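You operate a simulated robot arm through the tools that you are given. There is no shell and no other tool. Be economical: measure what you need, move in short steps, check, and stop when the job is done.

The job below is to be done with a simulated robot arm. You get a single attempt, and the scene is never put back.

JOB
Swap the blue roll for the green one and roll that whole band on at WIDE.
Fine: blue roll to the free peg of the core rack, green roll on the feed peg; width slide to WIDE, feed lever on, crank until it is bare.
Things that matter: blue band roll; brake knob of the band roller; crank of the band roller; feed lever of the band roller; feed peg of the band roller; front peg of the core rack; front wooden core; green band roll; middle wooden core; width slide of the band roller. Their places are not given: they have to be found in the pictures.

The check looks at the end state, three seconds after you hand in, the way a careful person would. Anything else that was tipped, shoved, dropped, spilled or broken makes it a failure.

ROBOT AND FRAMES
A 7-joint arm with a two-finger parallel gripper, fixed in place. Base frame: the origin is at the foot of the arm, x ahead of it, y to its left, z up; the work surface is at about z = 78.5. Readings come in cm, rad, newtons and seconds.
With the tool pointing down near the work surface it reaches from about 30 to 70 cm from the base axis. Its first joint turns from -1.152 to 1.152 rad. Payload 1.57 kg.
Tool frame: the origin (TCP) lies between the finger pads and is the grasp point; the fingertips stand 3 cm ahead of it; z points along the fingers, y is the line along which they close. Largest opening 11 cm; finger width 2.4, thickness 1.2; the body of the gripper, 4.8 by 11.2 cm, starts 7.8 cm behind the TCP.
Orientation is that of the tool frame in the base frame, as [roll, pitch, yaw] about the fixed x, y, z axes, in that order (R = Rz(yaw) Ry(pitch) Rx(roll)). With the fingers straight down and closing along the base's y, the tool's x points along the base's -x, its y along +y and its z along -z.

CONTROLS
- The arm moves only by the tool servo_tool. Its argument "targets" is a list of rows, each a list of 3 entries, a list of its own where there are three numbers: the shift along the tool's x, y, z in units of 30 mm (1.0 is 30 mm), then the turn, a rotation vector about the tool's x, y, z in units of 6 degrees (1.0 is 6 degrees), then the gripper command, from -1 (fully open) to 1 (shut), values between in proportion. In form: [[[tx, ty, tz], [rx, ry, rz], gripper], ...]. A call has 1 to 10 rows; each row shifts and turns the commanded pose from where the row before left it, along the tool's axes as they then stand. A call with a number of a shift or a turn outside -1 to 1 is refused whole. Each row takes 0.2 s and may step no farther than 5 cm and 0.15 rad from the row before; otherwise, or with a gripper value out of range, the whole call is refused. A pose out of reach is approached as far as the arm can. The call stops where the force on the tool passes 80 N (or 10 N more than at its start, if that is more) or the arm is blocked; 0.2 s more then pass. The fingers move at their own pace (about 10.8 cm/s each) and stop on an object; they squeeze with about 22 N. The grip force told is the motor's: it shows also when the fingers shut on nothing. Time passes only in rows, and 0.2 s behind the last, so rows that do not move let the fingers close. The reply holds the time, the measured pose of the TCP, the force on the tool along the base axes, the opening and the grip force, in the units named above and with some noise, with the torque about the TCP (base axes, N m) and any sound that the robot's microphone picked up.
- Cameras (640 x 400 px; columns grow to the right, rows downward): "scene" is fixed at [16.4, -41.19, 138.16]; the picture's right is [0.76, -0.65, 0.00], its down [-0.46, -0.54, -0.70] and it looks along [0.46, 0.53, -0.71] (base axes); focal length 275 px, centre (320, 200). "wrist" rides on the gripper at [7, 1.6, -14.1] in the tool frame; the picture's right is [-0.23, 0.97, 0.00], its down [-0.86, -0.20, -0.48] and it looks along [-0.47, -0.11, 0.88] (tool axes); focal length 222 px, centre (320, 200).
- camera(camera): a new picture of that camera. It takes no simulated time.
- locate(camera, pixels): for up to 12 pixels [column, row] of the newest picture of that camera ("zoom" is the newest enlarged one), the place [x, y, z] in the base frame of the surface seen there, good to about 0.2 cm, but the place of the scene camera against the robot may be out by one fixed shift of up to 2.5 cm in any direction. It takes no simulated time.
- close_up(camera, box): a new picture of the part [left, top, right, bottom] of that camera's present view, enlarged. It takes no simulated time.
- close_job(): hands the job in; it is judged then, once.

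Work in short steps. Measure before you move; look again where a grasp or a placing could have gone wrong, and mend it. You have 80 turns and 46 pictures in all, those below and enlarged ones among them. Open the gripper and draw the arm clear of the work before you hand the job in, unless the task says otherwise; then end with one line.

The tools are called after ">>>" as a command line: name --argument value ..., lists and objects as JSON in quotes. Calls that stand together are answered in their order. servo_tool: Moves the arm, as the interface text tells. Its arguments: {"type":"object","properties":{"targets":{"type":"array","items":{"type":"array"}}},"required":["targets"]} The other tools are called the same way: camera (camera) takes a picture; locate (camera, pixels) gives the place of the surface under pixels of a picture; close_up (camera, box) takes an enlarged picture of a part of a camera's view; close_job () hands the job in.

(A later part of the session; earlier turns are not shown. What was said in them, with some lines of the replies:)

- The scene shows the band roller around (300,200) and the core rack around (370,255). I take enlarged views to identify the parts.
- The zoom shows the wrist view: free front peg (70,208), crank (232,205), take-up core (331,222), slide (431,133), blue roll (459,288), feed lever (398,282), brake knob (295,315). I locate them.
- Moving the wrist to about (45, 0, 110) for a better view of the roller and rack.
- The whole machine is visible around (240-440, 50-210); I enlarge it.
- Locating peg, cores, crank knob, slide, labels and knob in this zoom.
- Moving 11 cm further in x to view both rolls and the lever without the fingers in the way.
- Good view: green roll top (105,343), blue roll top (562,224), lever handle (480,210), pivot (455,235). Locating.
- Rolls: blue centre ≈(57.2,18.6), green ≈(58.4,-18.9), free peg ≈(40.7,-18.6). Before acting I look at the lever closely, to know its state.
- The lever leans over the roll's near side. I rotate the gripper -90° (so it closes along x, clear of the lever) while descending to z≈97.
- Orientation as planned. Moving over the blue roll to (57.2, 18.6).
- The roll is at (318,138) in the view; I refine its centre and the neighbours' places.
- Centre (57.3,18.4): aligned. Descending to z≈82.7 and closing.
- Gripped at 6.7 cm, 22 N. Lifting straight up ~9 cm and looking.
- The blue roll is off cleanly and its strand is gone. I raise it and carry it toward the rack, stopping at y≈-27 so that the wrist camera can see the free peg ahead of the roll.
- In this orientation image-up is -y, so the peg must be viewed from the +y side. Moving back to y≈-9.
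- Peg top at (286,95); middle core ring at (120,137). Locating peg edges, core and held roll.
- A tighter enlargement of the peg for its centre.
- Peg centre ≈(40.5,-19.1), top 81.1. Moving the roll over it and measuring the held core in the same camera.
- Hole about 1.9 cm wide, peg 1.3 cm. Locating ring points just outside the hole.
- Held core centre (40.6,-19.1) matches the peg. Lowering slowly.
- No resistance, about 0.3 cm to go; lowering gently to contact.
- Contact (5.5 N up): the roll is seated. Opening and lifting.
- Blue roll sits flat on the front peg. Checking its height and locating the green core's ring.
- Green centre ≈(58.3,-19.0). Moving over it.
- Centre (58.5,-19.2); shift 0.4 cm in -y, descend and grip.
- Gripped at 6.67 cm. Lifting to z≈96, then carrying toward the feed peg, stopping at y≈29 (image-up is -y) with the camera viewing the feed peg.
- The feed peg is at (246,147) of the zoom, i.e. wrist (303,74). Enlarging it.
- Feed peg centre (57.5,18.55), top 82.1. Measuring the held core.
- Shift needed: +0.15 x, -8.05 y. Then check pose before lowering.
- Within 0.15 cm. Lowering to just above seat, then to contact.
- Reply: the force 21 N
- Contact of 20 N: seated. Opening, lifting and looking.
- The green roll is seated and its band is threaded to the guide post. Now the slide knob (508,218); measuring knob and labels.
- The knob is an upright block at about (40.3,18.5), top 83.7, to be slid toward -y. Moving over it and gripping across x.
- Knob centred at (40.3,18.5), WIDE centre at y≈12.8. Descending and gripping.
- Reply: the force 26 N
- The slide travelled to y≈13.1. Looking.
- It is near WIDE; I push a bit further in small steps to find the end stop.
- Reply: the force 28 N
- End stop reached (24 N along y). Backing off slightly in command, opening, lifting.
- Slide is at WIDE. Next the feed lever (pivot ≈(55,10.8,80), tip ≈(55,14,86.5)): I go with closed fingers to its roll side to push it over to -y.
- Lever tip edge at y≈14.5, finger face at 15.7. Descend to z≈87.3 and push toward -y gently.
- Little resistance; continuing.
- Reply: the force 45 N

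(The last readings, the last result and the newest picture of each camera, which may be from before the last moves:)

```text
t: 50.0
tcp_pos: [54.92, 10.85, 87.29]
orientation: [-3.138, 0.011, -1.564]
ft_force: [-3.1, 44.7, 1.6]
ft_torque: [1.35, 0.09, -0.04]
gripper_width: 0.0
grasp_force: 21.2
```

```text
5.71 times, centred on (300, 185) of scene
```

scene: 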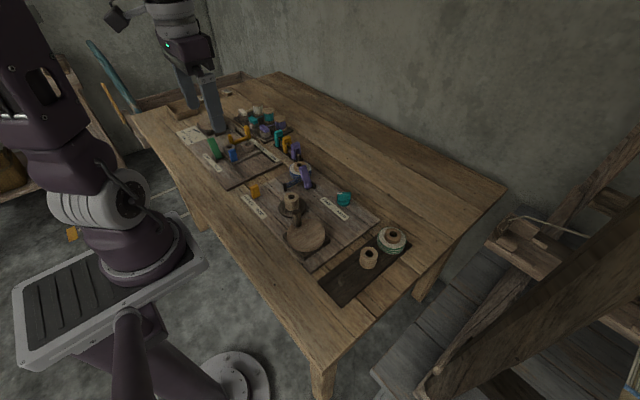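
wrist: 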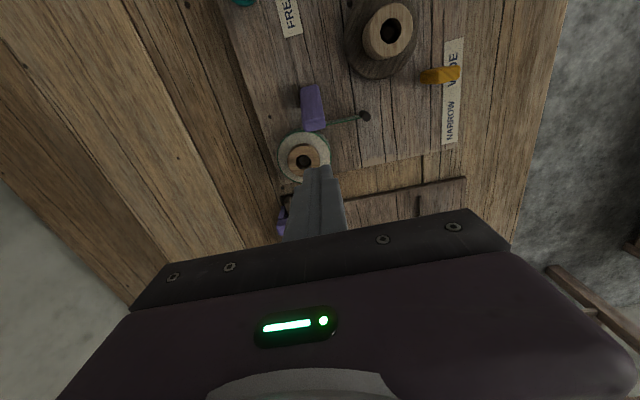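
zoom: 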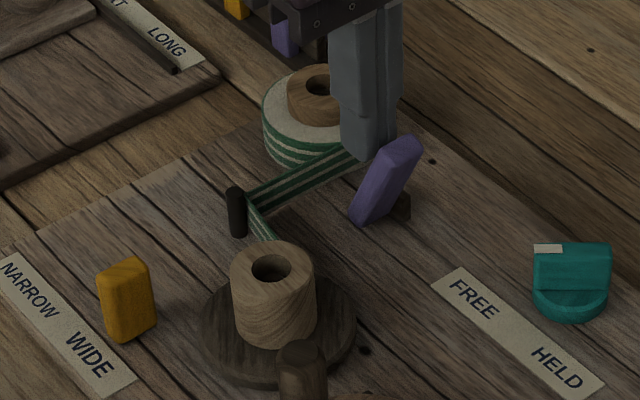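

The lever flipped to its stop and the band now runs past the post to the take-up core: feed is on. Backing off, rising, and moving to view the crank.

>>> servo_tool --targets '[[[-0.4, 0, 0], [0, 0, 0], 1], [[0, 0, -1], [0, 0, 0], 1], [[0, 0, -1], [0, 0, 0], 1], [[0, 0, -1], [0, 0, 0], 1], [[0.5, 0.9, -0.5], [0, 0, 0], -0.2], [[0.7, 0.9, 0], [0, 0, 0], -0.2], [[0.7, 0.9, 0], [0, 0, 0], -0.2], [[0.8, 0.9, 0], [0, 0, 0], -0.2], [[0.8, 0.9, 0], [0, 0, 0], -0.2], [[0, 0, 0], [0, 0, 0], -0.2]]'

>>> close_up --camera "wrist" --box '[200, 20, 440, 170]'

```text
t: 52.2
tcp_pos: [41.7, 0.63, 97.96]
orientation: [-3.141, 0.0, -1.57]
ft_force: [0.2, -0.1, -0.2]
ft_torque: [0.0, 0.0, -0.03]
gripper_width: 6.6
grasp_force: 0.2
```

```text
2.67 times, centred on (320, 95) of wrist
```

zoom: 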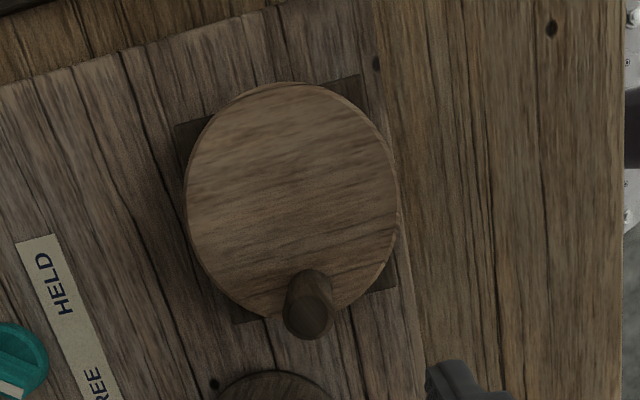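

Measuring disc edges and knob top.

>>> locate --camera "zoom" --pixels '[[190, 200], [394, 200], [285, 90], [255, 312], [205, 140], [370, 260], [360, 125], [220, 275], [307, 316], [286, 318], [330, 314], [307, 336]]'

>>> locate --camera "zoom" --pixels '[[307, 300], [295, 285], [322, 285], [307, 272], [360, 290], [190, 180], [396, 180], [312, 90]]'

```text
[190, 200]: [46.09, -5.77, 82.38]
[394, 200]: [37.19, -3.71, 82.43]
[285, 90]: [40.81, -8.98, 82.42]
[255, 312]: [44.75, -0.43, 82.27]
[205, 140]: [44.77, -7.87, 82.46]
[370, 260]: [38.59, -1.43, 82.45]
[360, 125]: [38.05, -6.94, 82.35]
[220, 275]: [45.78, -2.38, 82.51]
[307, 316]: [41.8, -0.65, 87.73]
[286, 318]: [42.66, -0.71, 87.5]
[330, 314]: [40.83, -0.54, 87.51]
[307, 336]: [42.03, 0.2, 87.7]
```

```text
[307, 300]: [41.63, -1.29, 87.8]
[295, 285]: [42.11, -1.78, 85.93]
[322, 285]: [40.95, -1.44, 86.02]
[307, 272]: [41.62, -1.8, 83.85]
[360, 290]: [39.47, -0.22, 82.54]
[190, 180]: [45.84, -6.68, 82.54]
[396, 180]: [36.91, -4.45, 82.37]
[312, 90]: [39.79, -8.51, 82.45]
```

Disc centre ≈(41.75,-4.3), knob (41.75,-0.6), crank radius ≈3.7. A look at the band at the take-up core tells which way it winds.

>>> close_up --camera "scene" --box '[275, 175, 323, 205]'

```text
13.33 times, centred on (299, 190) of scene
```

zoom: 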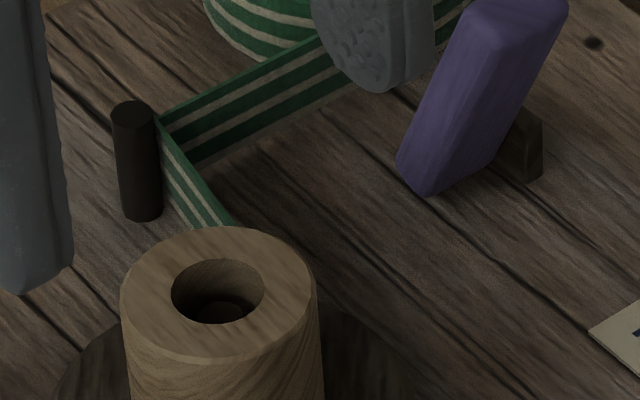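

The band runs to the core's +x side, so clockwise (from above) should wind. Descending onto the knob and gripping.

>>> servo_tool --targets '[[[0.4, 0, 0.5], [0, 0, 0], -0.2], [[0, 0, 1], [0, 0, 0], -0.2], [[0, 0, 1], [0, 0, 0], -0.2], [[0, 0, 1], [0, 0, 0], -0.2], [[0, 0, 0.42], [0, 0, 0], -0.2], [[0, 0, 0], [0, 0, 0], 0.3], [[0, 0, 0], [0, 0, 0], 0.8], [[0, 0, 0], [0, 0, 0], 0.8]]'

```text
t: 54.0
tcp_pos: [41.49, -0.3, 85.95]
orientation: [3.14, 0.001, -1.571]
ft_force: [-0.1, 2.2, -14.3]
ft_torque: [-0.18, -0.84, 0.0]
gripper_width: 2.15
grasp_force: 34.9
```

Gripped (2.15 cm). Trying the first 72° clockwise.

>>> servo_tool --targets '[[[0.06, -0.381, 0], [0, 0, 0], 0.8], [[0.175, -0.344, 0], [0, 0, 0], 0.8], [[0.272, -0.272, 0], [0, 0, 0], 0.8], [[0.344, -0.175, 0], [0, 0, 0], 0.8]]'

```text
t: 55.0
tcp_pos: [45.25, -2.92, 85.9]
orientation: [-3.139, -0.002, -1.569]
ft_force: [19.2, 6.5, -8.1]
ft_torque: [0.22, 0.81, 0.09]
gripper_width: 2.17
grasp_force: 34.8
```

Turning with modest force. Completing this turn.

>>> servo_tool --targets '[[[0.762, 0, 0], [0, 0, 0], 0.8], [[0.617, 0.448, 0], [0, 0, 0], 0.8], [[0.236, 0.725, 0], [0, 0, 0], 0.8], [[-0.236, 0.725, 0], [0, 0, 0], 0.8], [[-0.617, 0.448, 0], [0, 0, 0], 0.8], [[-0.762, 0, 0], [0, 0, 0], 0.8], [[-0.617, -0.448, 0], [0, 0, 0], 0.8], [[-0.236, -0.725, 0], [0, 0, 0], 0.8]]'

>>> close_up --camera "scene" --box '[250, 150, 350, 220]'

```text
t: 56.8
tcp_pos: [41.44, -0.29, 85.9]
orientation: [3.138, 0.001, -1.569]
ft_force: [-1.0, 5.7, -15.3]
ft_torque: [-0.23, -0.71, 0.0]
gripper_width: 2.18
grasp_force: 34.6
```

```text
5.71 times, centred on (300, 185) of scene
```

zoom: 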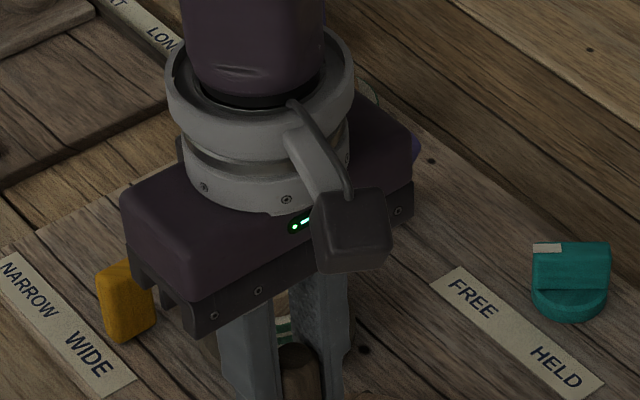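

Green band is visible on the take-up core between the fingers: clockwise winds. Continuing with full turns.

>>> servo_tool --targets '[[[0.236, -0.725, 0], [0, 0, 0], 0.8], [[0.617, -0.448, 0], [0, 0, 0], 0.8], [[0.762, 0, 0], [0, 0, 0], 0.8], [[0.617, 0.448, 0], [0, 0, 0], 0.8], [[0.236, 0.725, 0], [0, 0, 0], 0.8], [[-0.236, 0.725, 0], [0, 0, 0], 0.8], [[-0.617, 0.448, 0], [0, 0, 0], 0.8], [[-0.762, 0, 0], [0, 0, 0], 0.8], [[-0.617, -0.448, 0], [0, 0, 0], 0.8], [[-0.236, -0.725, 0], [0, 0, 0], 0.8]]'

>>> servo_tool --targets '[[[0.236, -0.725, 0], [0, 0, 0], 0.8], [[0.617, -0.448, 0], [0, 0, 0], 0.8], [[0.762, 0, 0], [0, 0, 0], 0.8], [[0.617, 0.448, 0], [0, 0, 0], 0.8], [[0.236, 0.725, 0], [0, 0, 0], 0.8], [[-0.236, 0.725, 0], [0, 0, 0], 0.8], [[-0.617, 0.448, 0], [0, 0, 0], 0.8], [[-0.762, 0, 0], [0, 0, 0], 0.8], [[-0.617, -0.448, 0], [0, 0, 0], 0.8], [[-0.236, -0.725, 0], [0, 0, 0], 0.8]]'

>>> servo_tool --targets '[[[0.236, -0.725, 0], [0, 0, 0], 0.8], [[0.617, -0.448, 0], [0, 0, 0], 0.8], [[0.762, 0, 0], [0, 0, 0], 0.8], [[0.617, 0.448, 0], [0, 0, 0], 0.8], [[0.236, 0.725, 0], [0, 0, 0], 0.8]]'

>>> close_up --camera "scene" --box '[250, 150, 350, 220]'

```text
t: 59.0
tcp_pos: [41.31, -0.56, 86.11]
orientation: [3.135, -0.004, -1.573]
ft_force: [2.1, -18.6, -24.4]
ft_torque: [-0.2, -1.19, 0.0]
gripper_width: 2.12
grasp_force: 34.7
```

```text
t: 61.2
tcp_pos: [41.2, -0.4, 86.18]
orientation: [3.137, -0.002, -1.571]
ft_force: [1.7, -13.1, 20.2]
ft_torque: [-0.74, -0.7, 0.0]
gripper_width: 2.13
grasp_force: 34.5
```

```text
t: 62.4
tcp_pos: [41.39, -7.5, 85.89]
orientation: [-3.139, 0.003, -1.567]
ft_force: [1.4, 15.4, 28.1]
ft_torque: [-0.15, 0.09, -0.02]
gripper_width: 2.11
grasp_force: 34.3
```

```text
5.71 times, centred on (300, 185) of scene
```

zoom: 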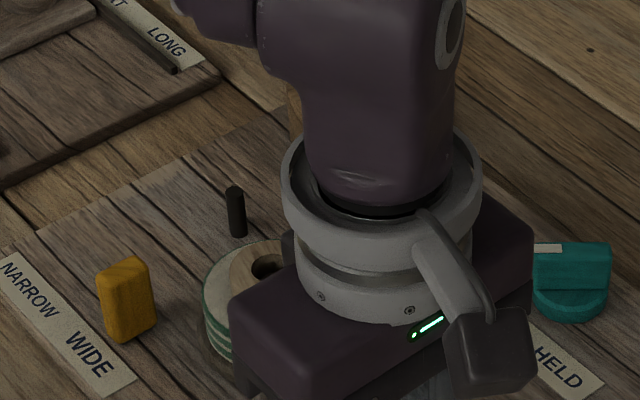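

The take-up core now carries a full green winding and the strand at the post is gone. Releasing and lifting to inspect the feed roll.

>>> servo_tool --targets '[[[0, 0, 0], [0, 0, 0], 0.3], [[0, 0, 0], [0, 0, 0], -0.1], [[0, 0, 0], [0, 0, 0], -0.1], [[0, 0, -1], [0, 0, 0], -0.1], [[0, 0, -1], [0, 0, 0], -0.1], [[0, 0, -1], [0, 0, 0], -0.1], [[0, 0, -1], [0, 0, 0], -0.1], [[1, 0, -0.5], [0, 0, 0], -0.1], [[1, 0, 0], [0, 0, 0], -0.1], [[0.5, 0, 0], [0, 0, 0], -0.1]]'

>>> close_up --camera "scene" --box '[240, 140, 360, 220]'

```text
t: 64.6
tcp_pos: [41.61, -15.34, 99.45]
orientation: [3.139, 0.001, -1.57]
ft_force: [-0.6, -0.4, 0.1]
ft_torque: [0.03, 0.02, 0.03]
gripper_width: 6.06
grasp_force: 0.0
```

```text
5.00 times, centred on (300, 180) of scene
```

zoom: 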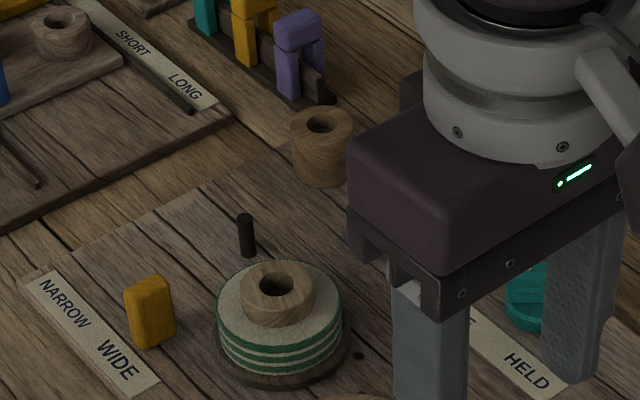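

The feed core is bare and the whole band is on the take-up. Drawing the arm up and clear, then a final look.

>>> servo_tool --targets '[[[0, 0, -1], [0, 0, 0], -0.5], [[0, 0, -1], [0, 0, 0], -0.5], [[0, 0, -1], [0, 0, 0], -0.5], [[0, 0, -1], [0, 0, 0], -0.5], [[0, 1, 0], [0, 0, 0], -0.5], [[0, 1, 0], [0, 0, 0], -0.5], [[0, 0.5, 0], [0, 0, 0], -0.5], [[0, 0, 0], [0, 0, 0], -0.5]]'

>>> close_up --camera "scene" --box '[220, 140, 420, 300]'

>>> camera --camera "wrist"

```text
t: 66.4
tcp_pos: [33.88, -15.24, 111.53]
orientation: [-3.141, 0.001, -1.57]
ft_force: [0.0, 0.5, -0.1]
ft_torque: [-0.01, 0.05, -0.01]
gripper_width: 8.24
grasp_force: 0.0
```

```text
2.50 times, centred on (320, 220) of scene
```

zoom: 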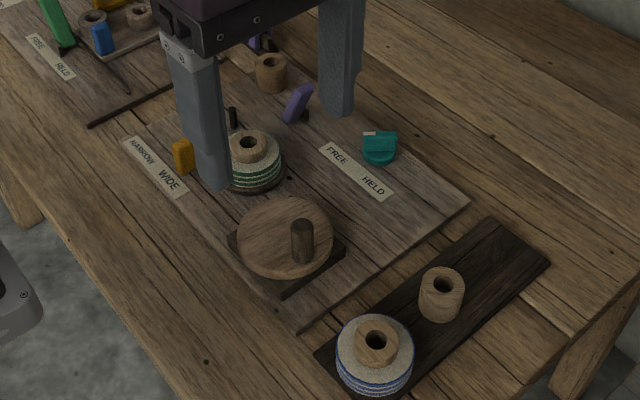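

```text
13 pictures are left
```

wrist: 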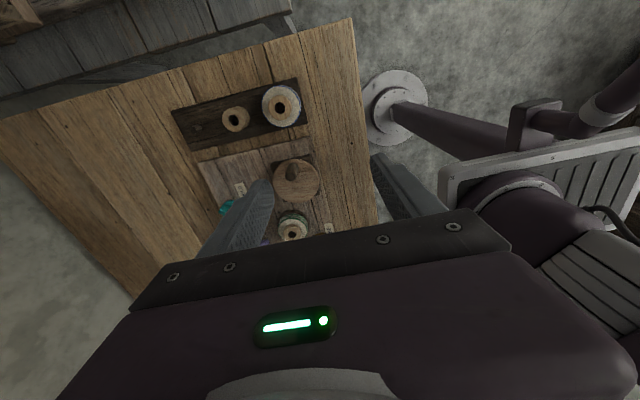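

Everything is in place: blue roll on the front peg, feed core bare, slide at WIDE, lever on, nothing else disturbed. Handing in.

>>> close_job

```text
The job is handed in.
```

The job is done and handed in: the blue roll is on the rack's free front peg, and the whole green band is rolled onto the take-up core at WIDE with the feed lever on, leaving the feed core bare.
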